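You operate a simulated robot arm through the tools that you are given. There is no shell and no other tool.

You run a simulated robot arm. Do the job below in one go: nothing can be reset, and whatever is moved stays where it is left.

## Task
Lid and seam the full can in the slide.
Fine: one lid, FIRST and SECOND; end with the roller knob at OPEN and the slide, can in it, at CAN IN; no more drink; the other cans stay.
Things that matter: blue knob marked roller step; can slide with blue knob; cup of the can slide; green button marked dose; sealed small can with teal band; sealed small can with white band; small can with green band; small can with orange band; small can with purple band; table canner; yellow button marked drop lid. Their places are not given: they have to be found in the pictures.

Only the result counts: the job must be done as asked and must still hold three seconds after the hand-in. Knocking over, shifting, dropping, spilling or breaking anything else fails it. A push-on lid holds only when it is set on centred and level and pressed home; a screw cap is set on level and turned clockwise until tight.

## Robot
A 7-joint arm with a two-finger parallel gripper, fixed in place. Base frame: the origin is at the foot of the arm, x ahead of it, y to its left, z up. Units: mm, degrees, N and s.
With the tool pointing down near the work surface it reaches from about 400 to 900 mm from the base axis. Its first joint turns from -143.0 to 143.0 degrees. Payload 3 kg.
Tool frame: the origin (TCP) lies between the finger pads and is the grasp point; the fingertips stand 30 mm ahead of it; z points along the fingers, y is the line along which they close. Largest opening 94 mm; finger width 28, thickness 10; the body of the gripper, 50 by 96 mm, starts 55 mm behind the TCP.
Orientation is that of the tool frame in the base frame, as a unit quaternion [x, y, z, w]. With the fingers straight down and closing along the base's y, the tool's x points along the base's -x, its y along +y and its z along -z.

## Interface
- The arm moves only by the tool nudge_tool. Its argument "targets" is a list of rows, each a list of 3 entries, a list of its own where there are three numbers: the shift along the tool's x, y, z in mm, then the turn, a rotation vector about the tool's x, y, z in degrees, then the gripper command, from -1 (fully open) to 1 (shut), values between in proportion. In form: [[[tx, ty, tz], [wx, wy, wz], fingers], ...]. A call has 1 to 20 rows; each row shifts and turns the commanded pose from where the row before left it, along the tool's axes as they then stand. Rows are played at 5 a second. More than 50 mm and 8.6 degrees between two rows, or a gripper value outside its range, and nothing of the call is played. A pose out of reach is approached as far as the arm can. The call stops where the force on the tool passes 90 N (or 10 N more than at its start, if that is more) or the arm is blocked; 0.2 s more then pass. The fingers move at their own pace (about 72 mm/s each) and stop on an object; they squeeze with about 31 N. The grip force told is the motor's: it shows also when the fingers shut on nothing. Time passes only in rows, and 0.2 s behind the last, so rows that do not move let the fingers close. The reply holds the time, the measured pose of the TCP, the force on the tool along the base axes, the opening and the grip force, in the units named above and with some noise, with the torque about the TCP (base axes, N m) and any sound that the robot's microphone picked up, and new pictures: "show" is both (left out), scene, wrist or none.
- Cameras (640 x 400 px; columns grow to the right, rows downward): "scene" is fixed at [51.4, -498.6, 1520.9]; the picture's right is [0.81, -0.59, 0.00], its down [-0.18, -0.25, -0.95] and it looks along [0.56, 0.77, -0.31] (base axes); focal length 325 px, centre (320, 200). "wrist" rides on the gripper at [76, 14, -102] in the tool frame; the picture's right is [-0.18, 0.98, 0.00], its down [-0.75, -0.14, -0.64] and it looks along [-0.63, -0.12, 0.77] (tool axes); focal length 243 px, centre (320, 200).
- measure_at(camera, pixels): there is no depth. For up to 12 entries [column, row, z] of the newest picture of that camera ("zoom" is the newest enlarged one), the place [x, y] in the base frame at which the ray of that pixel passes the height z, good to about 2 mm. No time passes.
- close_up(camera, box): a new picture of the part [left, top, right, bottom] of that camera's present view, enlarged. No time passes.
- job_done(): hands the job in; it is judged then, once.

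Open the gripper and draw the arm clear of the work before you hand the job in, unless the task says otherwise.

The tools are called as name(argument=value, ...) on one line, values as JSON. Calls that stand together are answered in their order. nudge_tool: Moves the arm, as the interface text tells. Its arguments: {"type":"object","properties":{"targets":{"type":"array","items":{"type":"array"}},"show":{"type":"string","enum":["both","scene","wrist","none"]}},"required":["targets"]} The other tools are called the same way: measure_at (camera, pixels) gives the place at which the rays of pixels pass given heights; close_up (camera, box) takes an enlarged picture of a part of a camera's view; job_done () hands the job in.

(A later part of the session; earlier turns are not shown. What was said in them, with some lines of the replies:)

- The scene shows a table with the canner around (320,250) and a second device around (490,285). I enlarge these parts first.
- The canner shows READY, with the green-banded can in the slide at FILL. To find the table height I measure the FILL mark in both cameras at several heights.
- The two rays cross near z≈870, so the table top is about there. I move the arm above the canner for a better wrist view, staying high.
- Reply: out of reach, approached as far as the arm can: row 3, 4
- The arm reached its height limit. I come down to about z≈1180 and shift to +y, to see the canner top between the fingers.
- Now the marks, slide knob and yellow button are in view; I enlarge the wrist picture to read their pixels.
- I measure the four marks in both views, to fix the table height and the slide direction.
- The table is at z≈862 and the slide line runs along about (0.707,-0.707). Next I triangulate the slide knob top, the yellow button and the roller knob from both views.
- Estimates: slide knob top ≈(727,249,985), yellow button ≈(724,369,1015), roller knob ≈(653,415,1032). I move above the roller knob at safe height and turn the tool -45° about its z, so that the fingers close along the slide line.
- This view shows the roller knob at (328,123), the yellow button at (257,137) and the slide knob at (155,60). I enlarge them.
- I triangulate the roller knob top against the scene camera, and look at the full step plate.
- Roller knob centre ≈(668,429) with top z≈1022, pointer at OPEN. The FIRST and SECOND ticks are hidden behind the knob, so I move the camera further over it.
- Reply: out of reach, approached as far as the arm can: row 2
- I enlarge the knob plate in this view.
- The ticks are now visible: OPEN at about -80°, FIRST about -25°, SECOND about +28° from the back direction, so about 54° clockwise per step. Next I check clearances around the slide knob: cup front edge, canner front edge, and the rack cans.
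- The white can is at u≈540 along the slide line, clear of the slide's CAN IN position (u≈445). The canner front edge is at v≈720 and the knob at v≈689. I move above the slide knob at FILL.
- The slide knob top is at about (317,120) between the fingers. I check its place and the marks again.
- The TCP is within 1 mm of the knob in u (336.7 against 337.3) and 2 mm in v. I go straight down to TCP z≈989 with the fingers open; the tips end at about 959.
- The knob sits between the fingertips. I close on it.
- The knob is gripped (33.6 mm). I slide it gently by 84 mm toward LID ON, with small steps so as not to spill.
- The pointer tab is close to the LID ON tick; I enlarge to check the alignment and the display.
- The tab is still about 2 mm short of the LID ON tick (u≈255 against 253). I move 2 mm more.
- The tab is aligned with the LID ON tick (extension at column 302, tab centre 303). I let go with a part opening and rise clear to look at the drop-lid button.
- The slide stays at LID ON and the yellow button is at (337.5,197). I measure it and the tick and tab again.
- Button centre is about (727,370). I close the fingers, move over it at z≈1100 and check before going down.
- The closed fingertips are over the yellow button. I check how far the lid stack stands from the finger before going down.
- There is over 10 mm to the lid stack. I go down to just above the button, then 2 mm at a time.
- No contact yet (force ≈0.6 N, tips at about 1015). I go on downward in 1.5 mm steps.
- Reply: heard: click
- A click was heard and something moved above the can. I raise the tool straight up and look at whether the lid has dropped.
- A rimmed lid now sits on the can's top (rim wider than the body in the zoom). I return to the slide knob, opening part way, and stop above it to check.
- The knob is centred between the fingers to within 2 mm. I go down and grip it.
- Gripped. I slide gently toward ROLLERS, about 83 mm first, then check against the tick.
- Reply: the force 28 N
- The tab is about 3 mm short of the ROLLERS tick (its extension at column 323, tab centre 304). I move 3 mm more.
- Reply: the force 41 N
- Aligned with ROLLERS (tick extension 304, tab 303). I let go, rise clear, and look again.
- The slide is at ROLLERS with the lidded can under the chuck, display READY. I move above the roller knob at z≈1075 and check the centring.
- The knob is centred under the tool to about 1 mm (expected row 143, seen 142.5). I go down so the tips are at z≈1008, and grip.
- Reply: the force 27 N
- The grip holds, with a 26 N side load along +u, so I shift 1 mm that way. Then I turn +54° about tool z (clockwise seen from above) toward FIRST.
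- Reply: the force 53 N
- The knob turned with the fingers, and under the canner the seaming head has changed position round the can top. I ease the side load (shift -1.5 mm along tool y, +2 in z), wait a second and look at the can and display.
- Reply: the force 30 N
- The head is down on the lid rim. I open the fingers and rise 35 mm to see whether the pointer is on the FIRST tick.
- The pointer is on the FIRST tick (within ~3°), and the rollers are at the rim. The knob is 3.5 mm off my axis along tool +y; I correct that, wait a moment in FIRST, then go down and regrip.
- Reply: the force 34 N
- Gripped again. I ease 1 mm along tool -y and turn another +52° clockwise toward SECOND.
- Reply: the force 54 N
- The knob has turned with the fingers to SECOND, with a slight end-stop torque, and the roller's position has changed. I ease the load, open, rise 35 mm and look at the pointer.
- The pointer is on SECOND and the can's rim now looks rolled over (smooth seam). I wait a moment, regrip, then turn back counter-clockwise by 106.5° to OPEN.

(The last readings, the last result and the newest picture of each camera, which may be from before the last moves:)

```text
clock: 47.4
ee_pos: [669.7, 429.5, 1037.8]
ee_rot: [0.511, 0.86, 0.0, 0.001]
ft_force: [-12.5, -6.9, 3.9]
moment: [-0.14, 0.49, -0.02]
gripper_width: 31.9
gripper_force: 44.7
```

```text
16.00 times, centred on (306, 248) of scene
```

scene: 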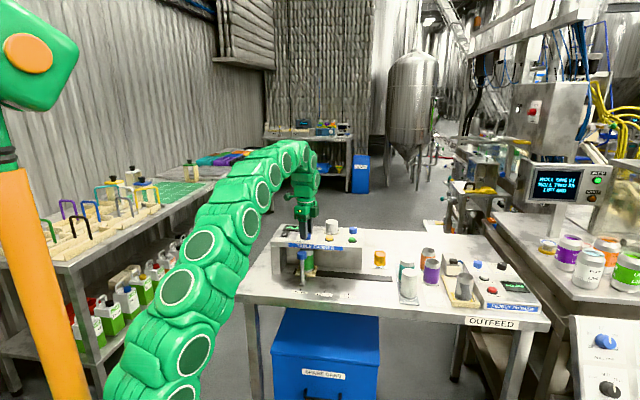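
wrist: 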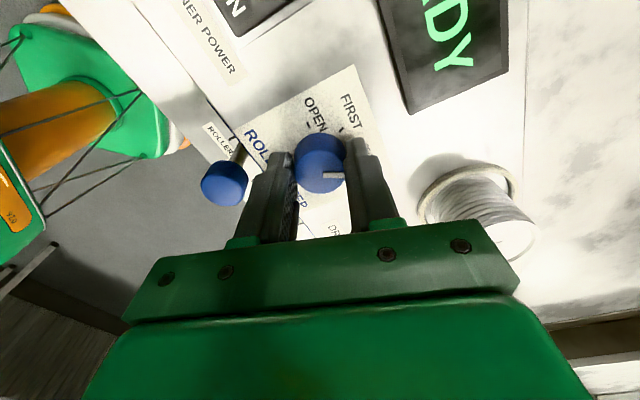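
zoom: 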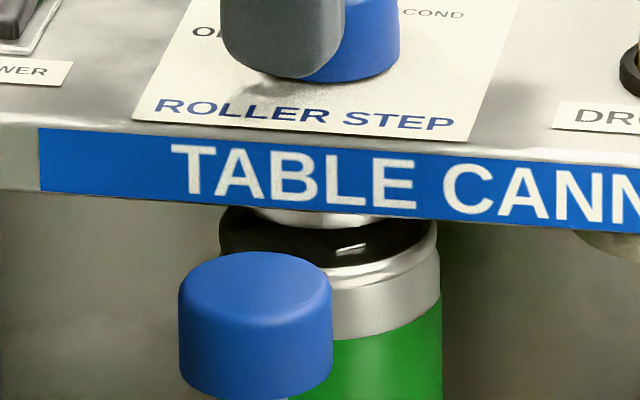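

Gripped well centred (14 N side load). Now I turn back to OPEN.

nudge_tool(targets=[[[0, 0, 0], [0, 0, -6], 1], [[0, 0, 0], [0, 0, -6], 1], [[0, 0, 0], [0, 0, -6], 1], [[0, 0, 0], [0, 0, -6], 1], [[0, 0, 0], [0, 0, -6], 1], [[0, 0, 0], [0, 0, -6], 1], [[0, 0, 0], [0, 0, -6], 1], [[0, 0, 0], [0, 0, -6], 1], [[0, 0, 0], [0, 0, -6], 1], [[0, 0, 0], [0, 0, -6], 1], [[0, 0, 0], [0, 0, -6], 1], [[0, 0, 0], [0, 0, -6], 1], [[0, 0, 0], [0, 0, -6], 1], [[0, 0, 0], [0, 0, -6], 1], [[0, 0, 0], [0, 0, -6], 1], [[0, 0, 0], [0, 0, -6], 1], [[0, 0, 0], [0, 0, -6], 1], [[0, 0, 0], [0, 0, -4.5], 1], [[0, 0, 0], [0, 0, 0], 1], [[0, 0, 0], [0, 0, 0], 1]])

close_up(camera="wrist", box=[240, 90, 400, 190])

close_up(camera="scene", box=[270, 215, 366, 275])

```text
clock: 51.6
ee_pos: [668.7, 428.9, 1037.5]
ee_rot: [-0.382, 0.924, 0.0, 0.0]
ft_force: [-3.6, -31.2, -8.9]
moment: [-0.72, 0.03, -0.12]
gripper_width: 32.0
gripper_force: 45.2
```

scene: 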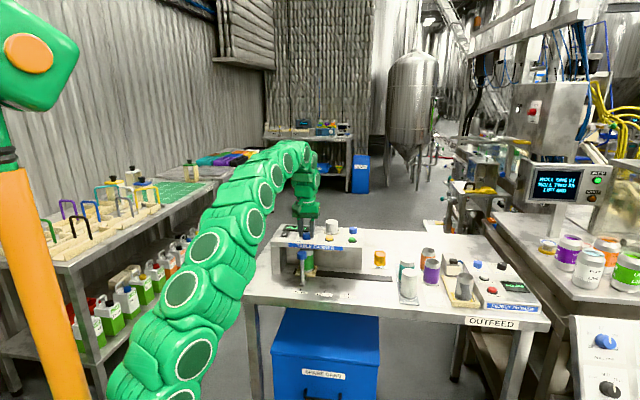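
wrist: 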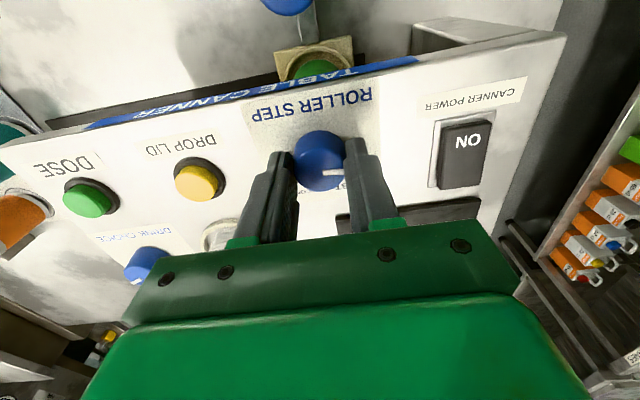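

```text
4.00 times, centred on (320, 140) of wrist
```

zoom: 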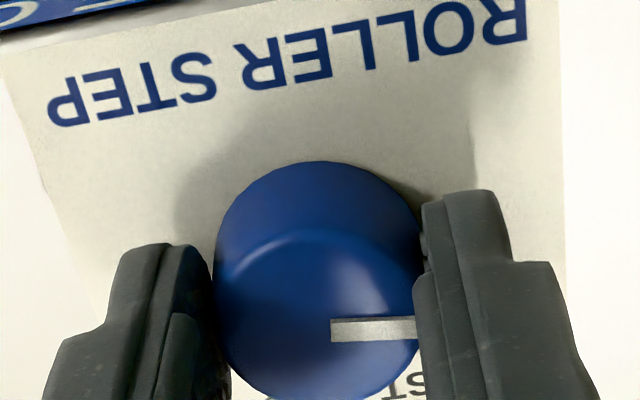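

```text
6.67 times, centred on (318, 245) of scene
```

zoom: 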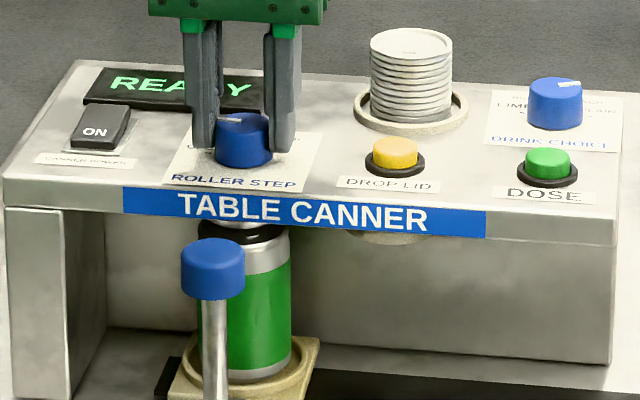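

The knob is back at the starting orientation. I release, rise and compare the pointer with the OPEN tick, and look at the can and head.

nudge_tool(targets=[[[0, 0, 0], [0, 0, 0], 0.2], [[0, 0, 0], [0, 0, 0], -0.3], [[0, 0, -10], [0, 0, 0], -0.3], [[0, 0, -25], [0, 0, 0], -0.3], [[0, 0, -30], [0, 0, 0], -0.3], [[0, 0, 0], [0, 0, 0], -0.3]])

close_up(camera="wrist", box=[270, 90, 370, 152])

close_up(camera="scene", box=[280, 220, 328, 250])

close_up(camera="scene", box=[286, 240, 326, 265])

```text
clock: 53.0
ee_pos: [667.9, 430.6, 1103.7]
ee_rot: [-0.382, 0.924, 0.0, 0.0]
ft_force: [-0.9, -0.3, -0.8]
moment: [-0.02, -0.01, -0.03]
gripper_width: 61.0
gripper_force: 0.0
```

scene: 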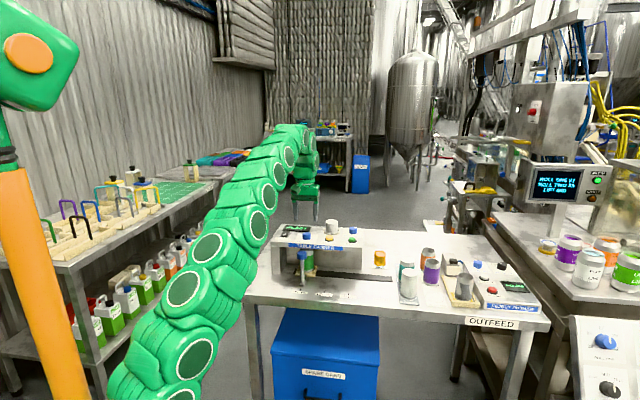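
wrist: 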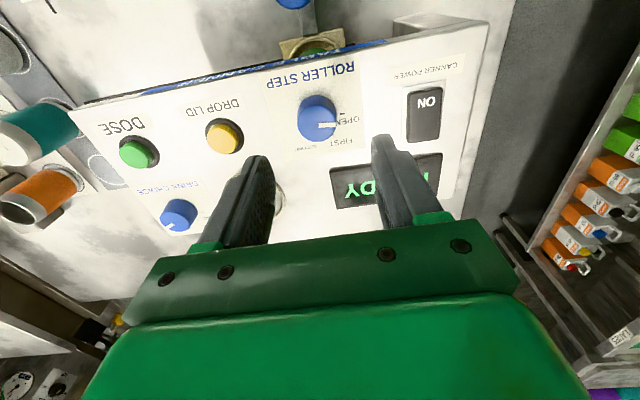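

```text
6.40 times, centred on (320, 121) of wrist
```

zoom: 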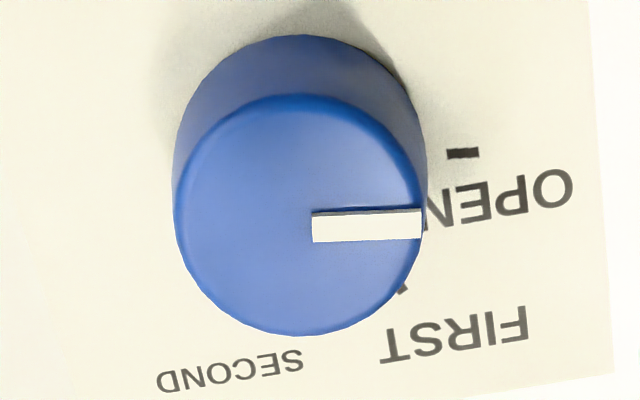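

```text
13.33 times, centred on (304, 235) of scene
```

zoom: 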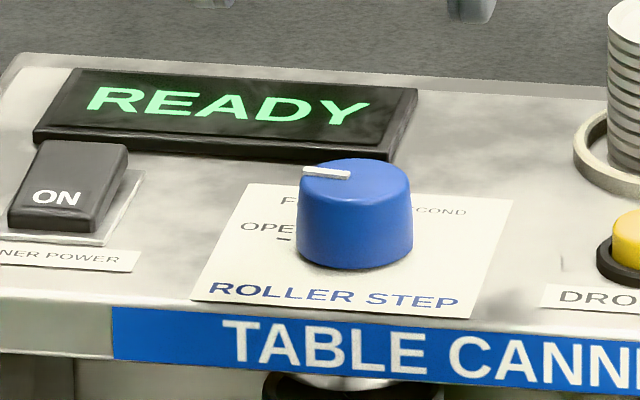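

```text
16.00 times, centred on (306, 252) of scene
```

zoom: 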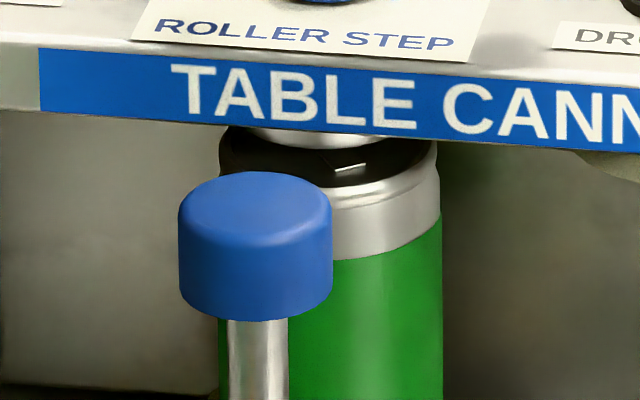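

The pointer is on OPEN and the can is seamed. I go back over the slide knob at ROLLERS.

nudge_tool(targets=[[[44, 0, 0], [0, 0, 0], -0.3], [[44.5, 0, 0], [0, 0, 0], -0.3], [[0, 0, 20], [0, 0, 0], -0.3], [[0, 0, 18], [0, 0, 0], -0.3], [[0, 0, 0], [0, 0, 0], -0.3]], show="wrist")

close_up(camera="wrist", box=[210, 60, 450, 210])

```text
clock: 54.2
ee_pos: [604.1, 365.9, 1067.4]
ee_rot: [-0.383, 0.924, 0.0, 0.0]
ft_force: [-0.1, 0.2, 0.0]
moment: [0.02, 0.0, -0.01]
gripper_width: 61.0
gripper_force: 0.0
```

wrist: 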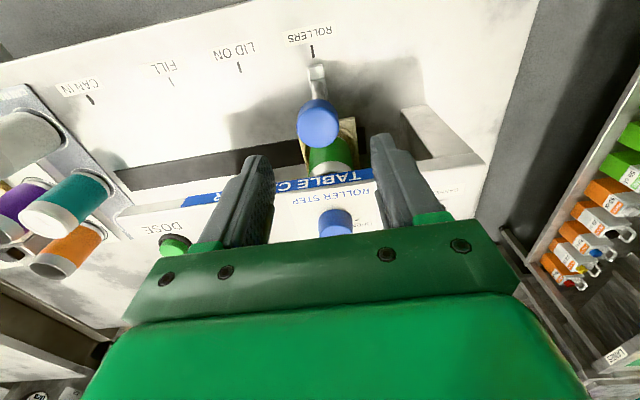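

```text
2.67 times, centred on (330, 135) of wrist
```

zoom: 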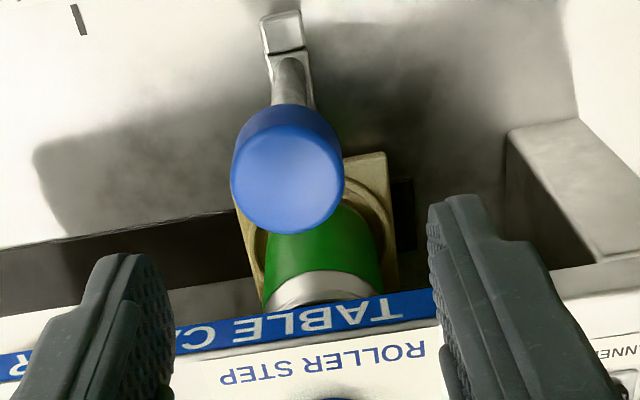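

Centred to within 2 mm again; I go down and grip the slide knob.

nudge_tool(targets=[[[0, -1.5, 25], [0, 0, 0], -0.3], [[0, 0, 25], [0, 0, 0], -0.3], [[0, 0, 18], [0, 0, 0], -0.3], [[0, 0, 10], [0, 0, 0], -0.3], [[0, 0, 0], [0, 0, 0], -0.3], [[0, 0, 0], [0, 0, 0], 0.1], [[0, 0, 0], [0, 0, 0], 0.4], [[0, 0, 0], [0, 0, 0], 1], [[0, 0, 0], [0, 0, 0], 1]], show="wrist")

```text
clock: 56.2
ee_pos: [604.2, 365.8, 987.6]
ee_rot: [-0.383, 0.924, 0.0, 0.0]
ft_force: [4.5, 1.0, -1.7]
moment: [0.37, 0.06, -0.02]
gripper_width: 33.6
gripper_force: 45.4
```

wrist: 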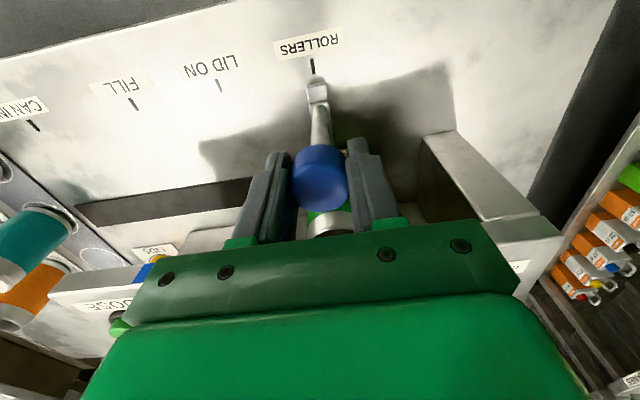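

Gripped. I slide toward CAN IN in stages, first about 128 mm.

nudge_tool(targets=[[[0, -1, 0], [0, 0, 0], 1], [[0, -3, 0], [0, 0, 0], 1], [[0, -5, 0], [0, 0, 0], 1], [[0, -7, 0], [0, 0, 0], 1], [[0, -7, 0], [0, 0, 0], 1], [[0, -7, 0], [0, 0, 0], 1], [[0, -7, 0], [0, 0, 0], 1], [[0, -7, 0], [0, 0, 0], 1], [[0, -7, 0], [0, 0, 0], 1], [[0, -7, 0], [0, 0, 0], 1], [[0, -7, 0], [0, 0, 0], 1], [[0, -7, 0], [0, 0, 0], 1], [[0, -7, 0], [0, 0, 0], 1], [[0, -7, 0], [0, 0, 0], 1], [[0, -7, 0], [0, 0, 0], 1], [[0, -7, 0], [0, 0, 0], 1], [[0, -7, 0], [0, 0, 0], 1], [[0, -7, 0], [0, 0, 0], 1], [[0, -5, 0], [0, 0, 0], 1], [[0, -3, 0], [0, 0, 0], 1]])

```text
clock: 60.4
ee_pos: [691.8, 279.2, 988.3]
ee_rot: [-0.382, 0.924, 0.0, 0.0]
ft_force: [-11.2, -9.0, 17.1]
moment: [0.55, -0.16, -0.12]
gripper_width: 33.4
gripper_force: 44.8
```

scene: 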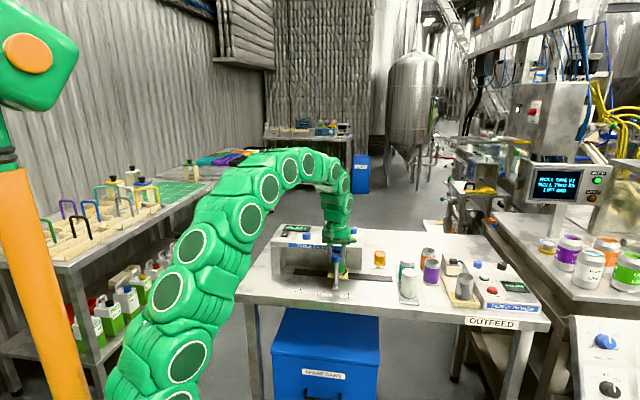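
wrist: 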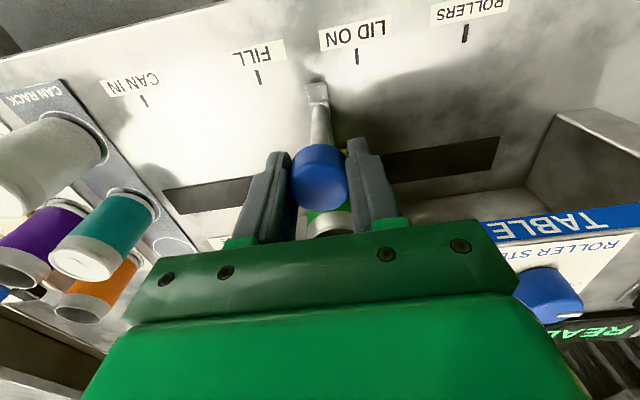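

The slide follows (u≈292). I go on about 122 mm more, leaving some 33 mm for the last stage.

nudge_tool(targets=[[[0, -3, 0], [0, 0, 0], 1], [[0, -5, 0], [0, 0, 0], 1], [[0, -7, 0], [0, 0, 0], 1], [[0, -7, 0], [0, 0, 0], 1], [[0, -7, 0], [0, 0, 0], 1], [[0, -7, 0], [0, 0, 0], 1], [[0, -7, 0], [0, 0, 0], 1], [[0, -7, 0], [0, 0, 0], 1], [[0, -7, 0], [0, 0, 0], 1], [[0, -7, 0], [0, 0, 0], 1], [[0, -7, 0], [0, 0, 0], 1], [[0, -7, 0], [0, 0, 0], 1], [[0, -7, 0], [0, 0, 0], 1], [[0, -7, 0], [0, 0, 0], 1], [[0, -7, 0], [0, 0, 0], 1], [[0, -7, 0], [0, 0, 0], 1], [[0, -7, 0], [0, 0, 0], 1], [[0, -5, 0], [0, 0, 0], 1], [[0, -3, 0], [0, 0, 0], 1], [[0, 0, 0], [0, 0, 0], 1]])

```text
clock: 64.6
ee_pos: [778.8, 193.3, 987.6]
ee_rot: [-0.382, 0.924, 0.0, 0.0]
ft_force: [-7.0, -6.9, -14.2]
moment: [-0.61, 0.07, -0.07]
gripper_width: 33.5
gripper_force: 45.5
```

scene: 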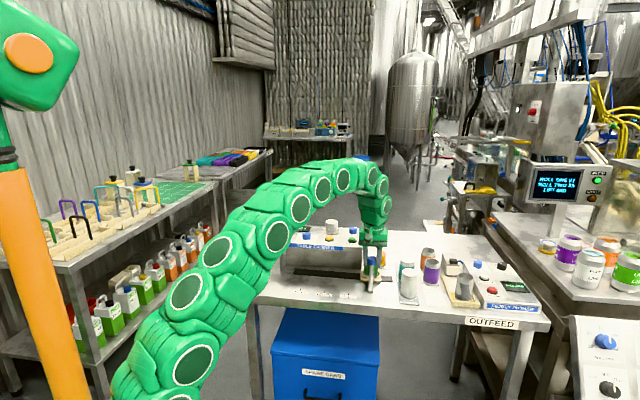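
wrist: 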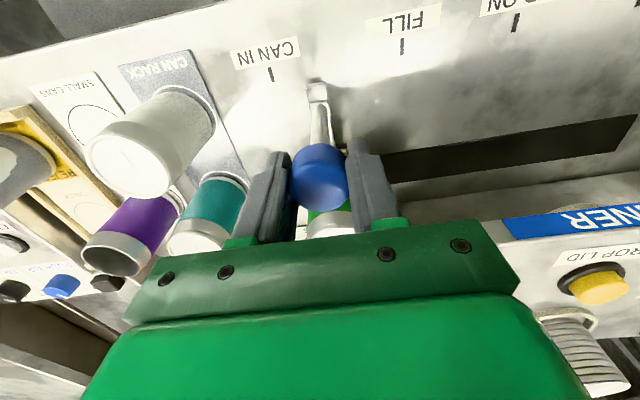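

u≈414, about 33 mm left to CAN IN. The white can stays well clear; I move 31 mm and check.

nudge_tool(targets=[[[0, -2, 0], [0, 0, 0], 1], [[0, -4, 0], [0, 0, 0], 1], [[0, -5, 0], [0, 0, 0], 1], [[0, -5, 0], [0, 0, 0], 1], [[0, -5, 0], [0, 0, 0], 1], [[0, -4, 0], [0, 0, 0], 1], [[0, -3, 0], [0, 0, 0], 1], [[0, -2, 0], [0, 0, 0], 1], [[0, -1, 0], [0, 0, 0], 1], [[0, 0, 0], [0, 0, 0], 1], [[0, 0, 0], [0, 0, 0], 1]])

close_up(camera="wrist", box=[256, 20, 384, 100])

close_up(camera="scene", box=[330, 235, 458, 315])

```text
clock: 67.0
ee_pos: [800.0, 171.8, 987.7]
ee_rot: [-0.383, 0.924, 0.0, 0.0]
ft_force: [9.9, 7.0, -7.5]
moment: [0.37, 0.12, -0.04]
gripper_width: 33.7
gripper_force: 45.0
```

scene: 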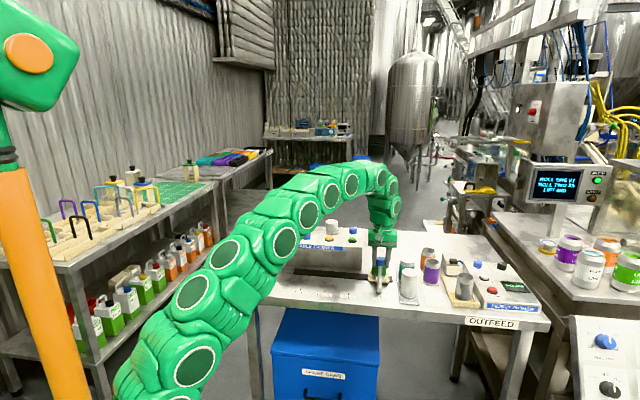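
wrist: 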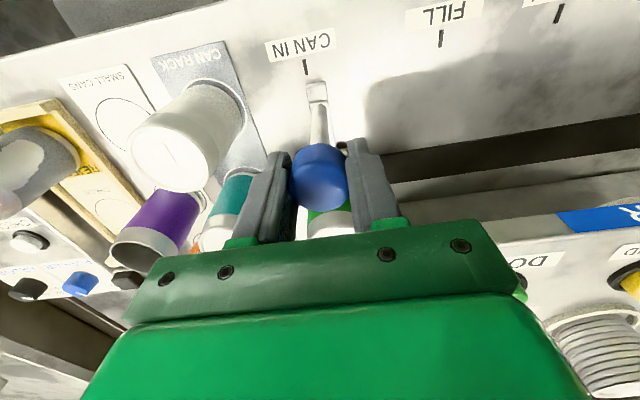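

```text
5.00 times, centred on (320, 60) of wrist
```

zoom: 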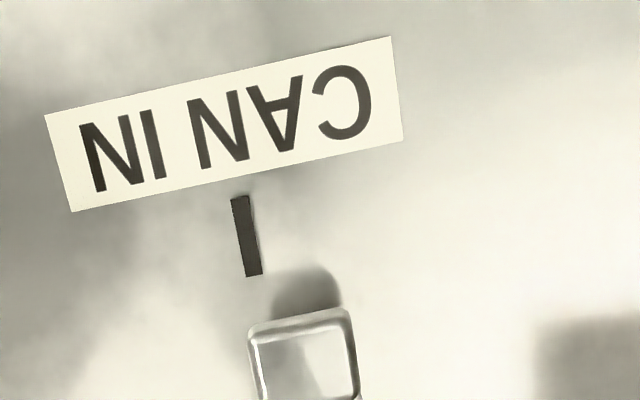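

```text
5.00 times, centred on (394, 275) of scene
```

zoom: 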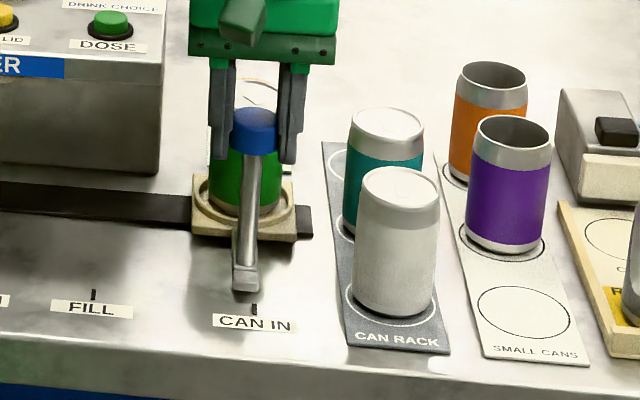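

The tab is still short of the CAN IN tick. I measure both to size the last move.

measure_at(camera="wrist", pixels=[[305.4, 67.2, 862], [317, 91, 874], [311, 65.4, 862], [441, 38, 862]])

```text
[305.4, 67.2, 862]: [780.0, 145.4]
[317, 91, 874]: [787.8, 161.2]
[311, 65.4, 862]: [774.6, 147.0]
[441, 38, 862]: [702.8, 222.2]
```

The tick is about 5 mm ahead of the tab along u. I move 4.5 mm more, watching for an end stop.

nudge_tool(targets=[[[0, -1.5, 0], [0, 0, 0], 1], [[0, -1.5, 0], [0, 0, 0], 1], [[0, -1.5, 0], [0, 0, 0], 1], [[0, 0, 0], [0, 0, 0], 1], [[0, 0, 0], [0, 0, 0], 1]], show="wrist")

close_up(camera="wrist", box=[256, 20, 384, 100])

```text
clock: 68.2
ee_pos: [802.7, 168.4, 987.7]
ee_rot: [-0.383, 0.924, 0.0, -0.001]
ft_force: [11.6, 10.7, -29.3]
moment: [-0.32, -0.12, 0.07]
gripper_width: 33.8
gripper_force: 44.8
```

wrist: 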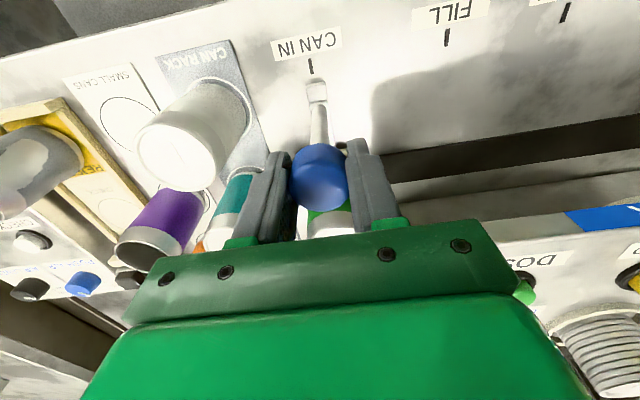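

```text
5.00 times, centred on (320, 60) of wrist
```

zoom: 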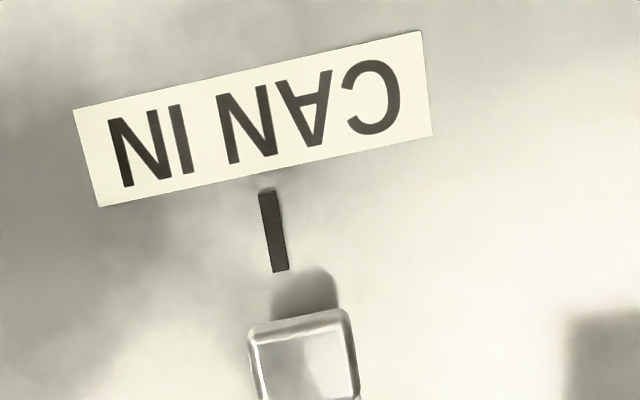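

Nearly there: about 1 mm short (tick extension 297, tab 304). I nudge 1 mm more.

nudge_tool(targets=[[[0, -1, 0], [0, 0, 0], 1], [[0, 0, 0], [0, 0, 0], 1], [[0, 0, 0], [0, 0, 0], 1]], show="wrist")

close_up(camera="wrist", box=[256, 20, 384, 100])

```text
clock: 69.0
ee_pos: [803.6, 168.4, 986.4]
ee_rot: [-0.383, 0.924, -0.001, 0.0]
ft_force: [13.3, 14.3, -29.5]
moment: [-0.15, -0.32, 0.07]
gripper_width: 33.4
gripper_force: 45.6
```

wrist: 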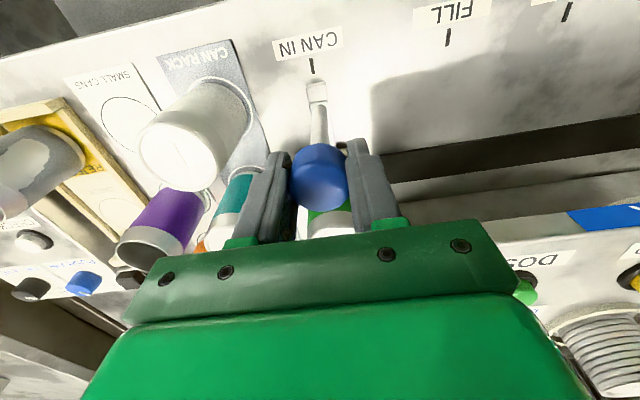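

```text
5.00 times, centred on (320, 60) of wrist
```

zoom: 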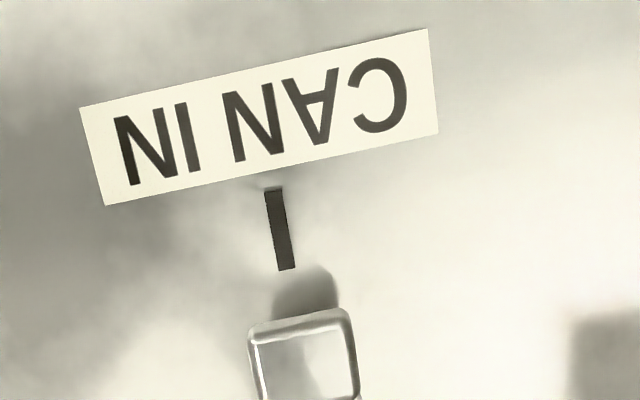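

Aligned with CAN IN (303 against 304). I open part way and lift straight up.

nudge_tool(targets=[[[0, 0, 0], [0, 0, 0], 0.2], [[0, 0, 0], [0, 0, 0], -0.2], [[0, 0, 0], [0, 0, 0], -0.2], [[0, 0, -20], [0, 0, 0], -0.2], [[0, 0, -35], [0, 0, 0], -0.2], [[0, 0, -40], [0, 0, 0], -0.2], [[0, 0, -20], [0, 0, 0], -0.2], [[0, 0, 0], [0, 0, 0], -0.2]])

close_up(camera="wrist", box=[250, 20, 410, 120])

close_up(camera="scene", box=[330, 235, 458, 315])

```text
clock: 70.8
ee_pos: [804.1, 166.9, 1100.7]
ee_rot: [-0.382, 0.924, -0.001, 0.0]
ft_force: [0.3, 0.4, 0.0]
moment: [-0.01, -0.04, 0.02]
gripper_width: 56.4
gripper_force: 0.0
```

scene: 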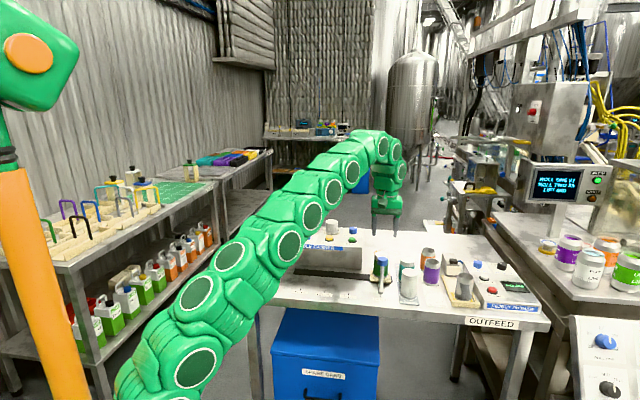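
wrist: 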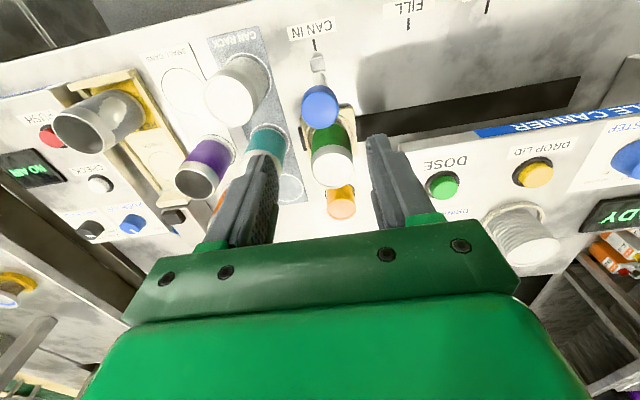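

```text
4.00 times, centred on (330, 70) of wrist
```

zoom: 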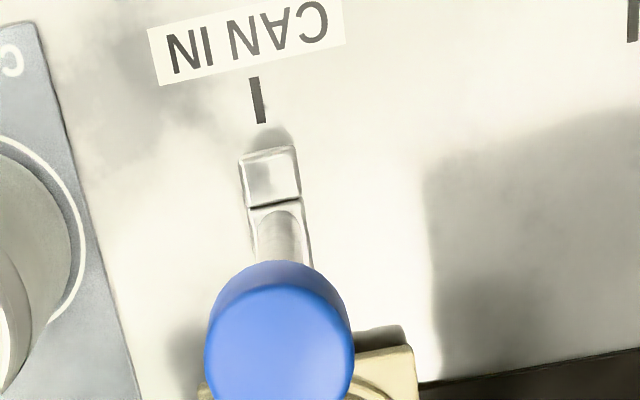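

```text
5.00 times, centred on (394, 275) of scene
```

zoom: 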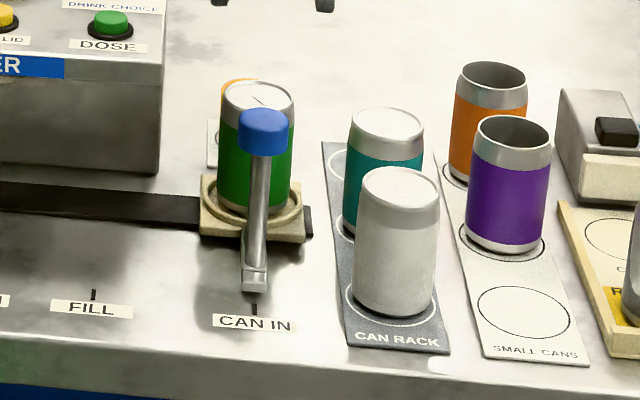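

The can is at CAN IN with a lid like the sealed cans'. I enlarge the lid and the whole canner for a last check.

close_up(camera="scene", box=[368, 245, 424, 280])

close_up(camera="wrist", box=[190, 40, 410, 220])

close_up(camera="scene", box=[270, 215, 366, 275])

```text
11.43 times, centred on (396, 262) of scene
```

zoom: 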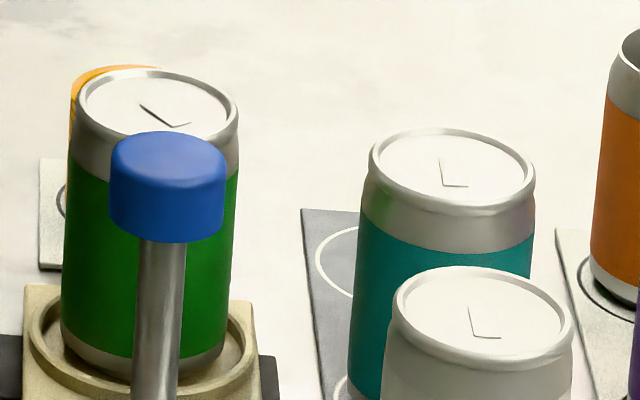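

```text
2.22 times, centred on (300, 130) of wrist
```

zoom: 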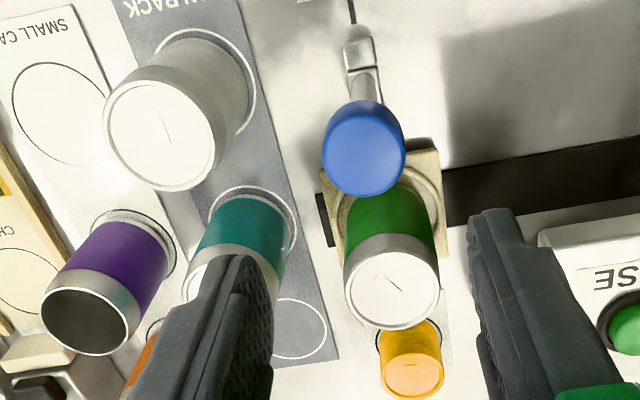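

```text
6.67 times, centred on (318, 245) of scene
```

zoom: 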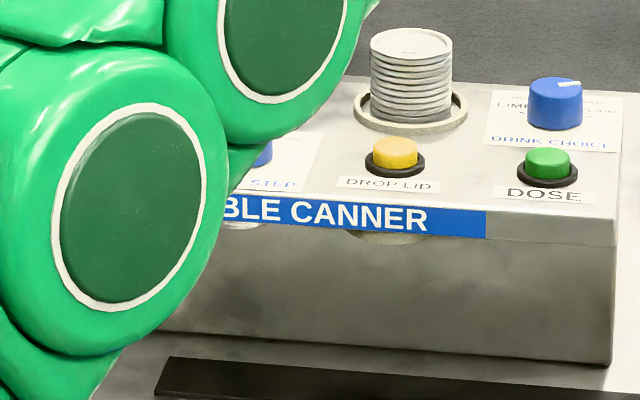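

The lid is seamed with the same smooth rim as the sealed cans. I open the gripper and draw the arm up and back, clear of the work.

nudge_tool(targets=[[[20, 0, -15], [0, 0, 0], -0.2], [[40, 0, -15], [0, 0, 0], -0.5], [[40, 0, -15], [0, 0, 0], -1], [[40, 10, -15], [0, 0, 0], -1], [[40, 20, -15], [0, 0, 0], -1], [[40, 20, -15], [0, 0, 0], -1], [[20, 20, -10], [0, 0, 0], -1], [[0, 0, 0], [0, 0, 0], -1], [[0, 0, 0], [0, 0, 0], -1]])

close_up(camera="scene", box=[260, 210, 400, 300])

close_up(camera="scene", box=[330, 235, 458, 315])

```text
clock: 72.8
ee_pos: [583.1, 47.7, 1199.2]
ee_rot: [-0.383, 0.924, 0.001, 0.0]
ft_force: [-0.8, -0.8, -0.5]
moment: [0.02, 0.02, -0.05]
gripper_width: 94.1
gripper_force: 0.1
```

scene: 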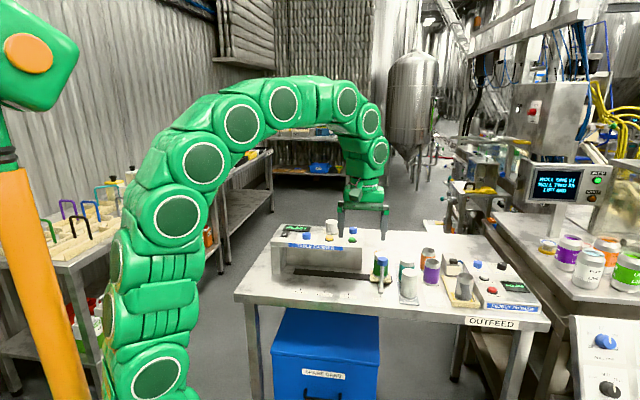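
wrist: 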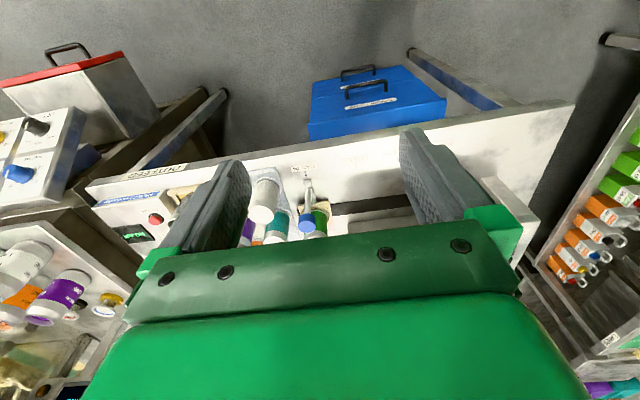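

```text
4.44 times, centred on (330, 255) of scene
```

zoom: 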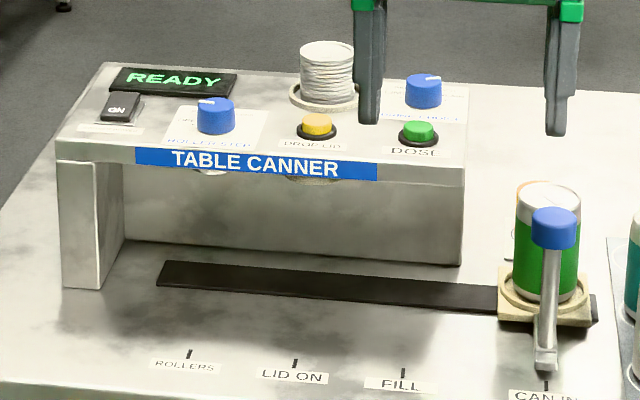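

```text
5.00 times, centred on (394, 275) of scene
```

zoom: 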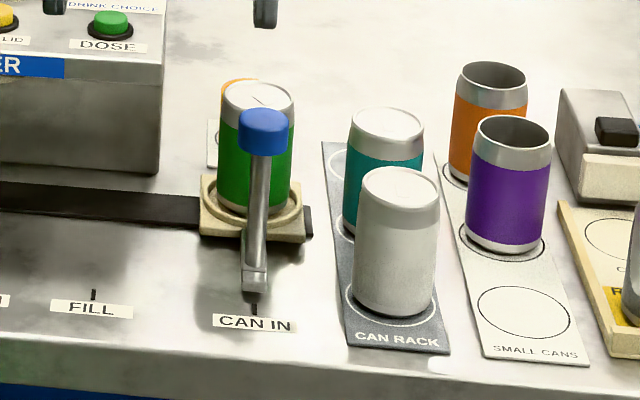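

Everything matches the task: the roller knob is at OPEN, the seamed can is in the slide at CAN IN, the other cans haven't moved, and the arm is clear with the gripper open. I hand the job in.

job_done()

```text
The job is handed in.
```

The full green-banded can is lidded and seamed, and the job is handed in; no verdict came back with the hand-in.

- **Lid:** I pressed drop lid once at LID ON. One click was heard, and one lid sat on the can.
- **Seam:** With the slide at ROLLERS, I turned the roller knob to FIRST, then SECOND, and back to OPEN. The finished rim looks the same as on the teal and white sealed cans.
- **End state:** The roller knob is at OPEN. The slide, with the can in it, is lined up with the CAN IN tick to within about 1 mm.
- **Everything else:** I never pressed dose, and the other cans look unmoved. The gripper is open and the arm is drawn clear.

The display read READY throughout, so I judged each step from the knob pointer and the pictures of the can.
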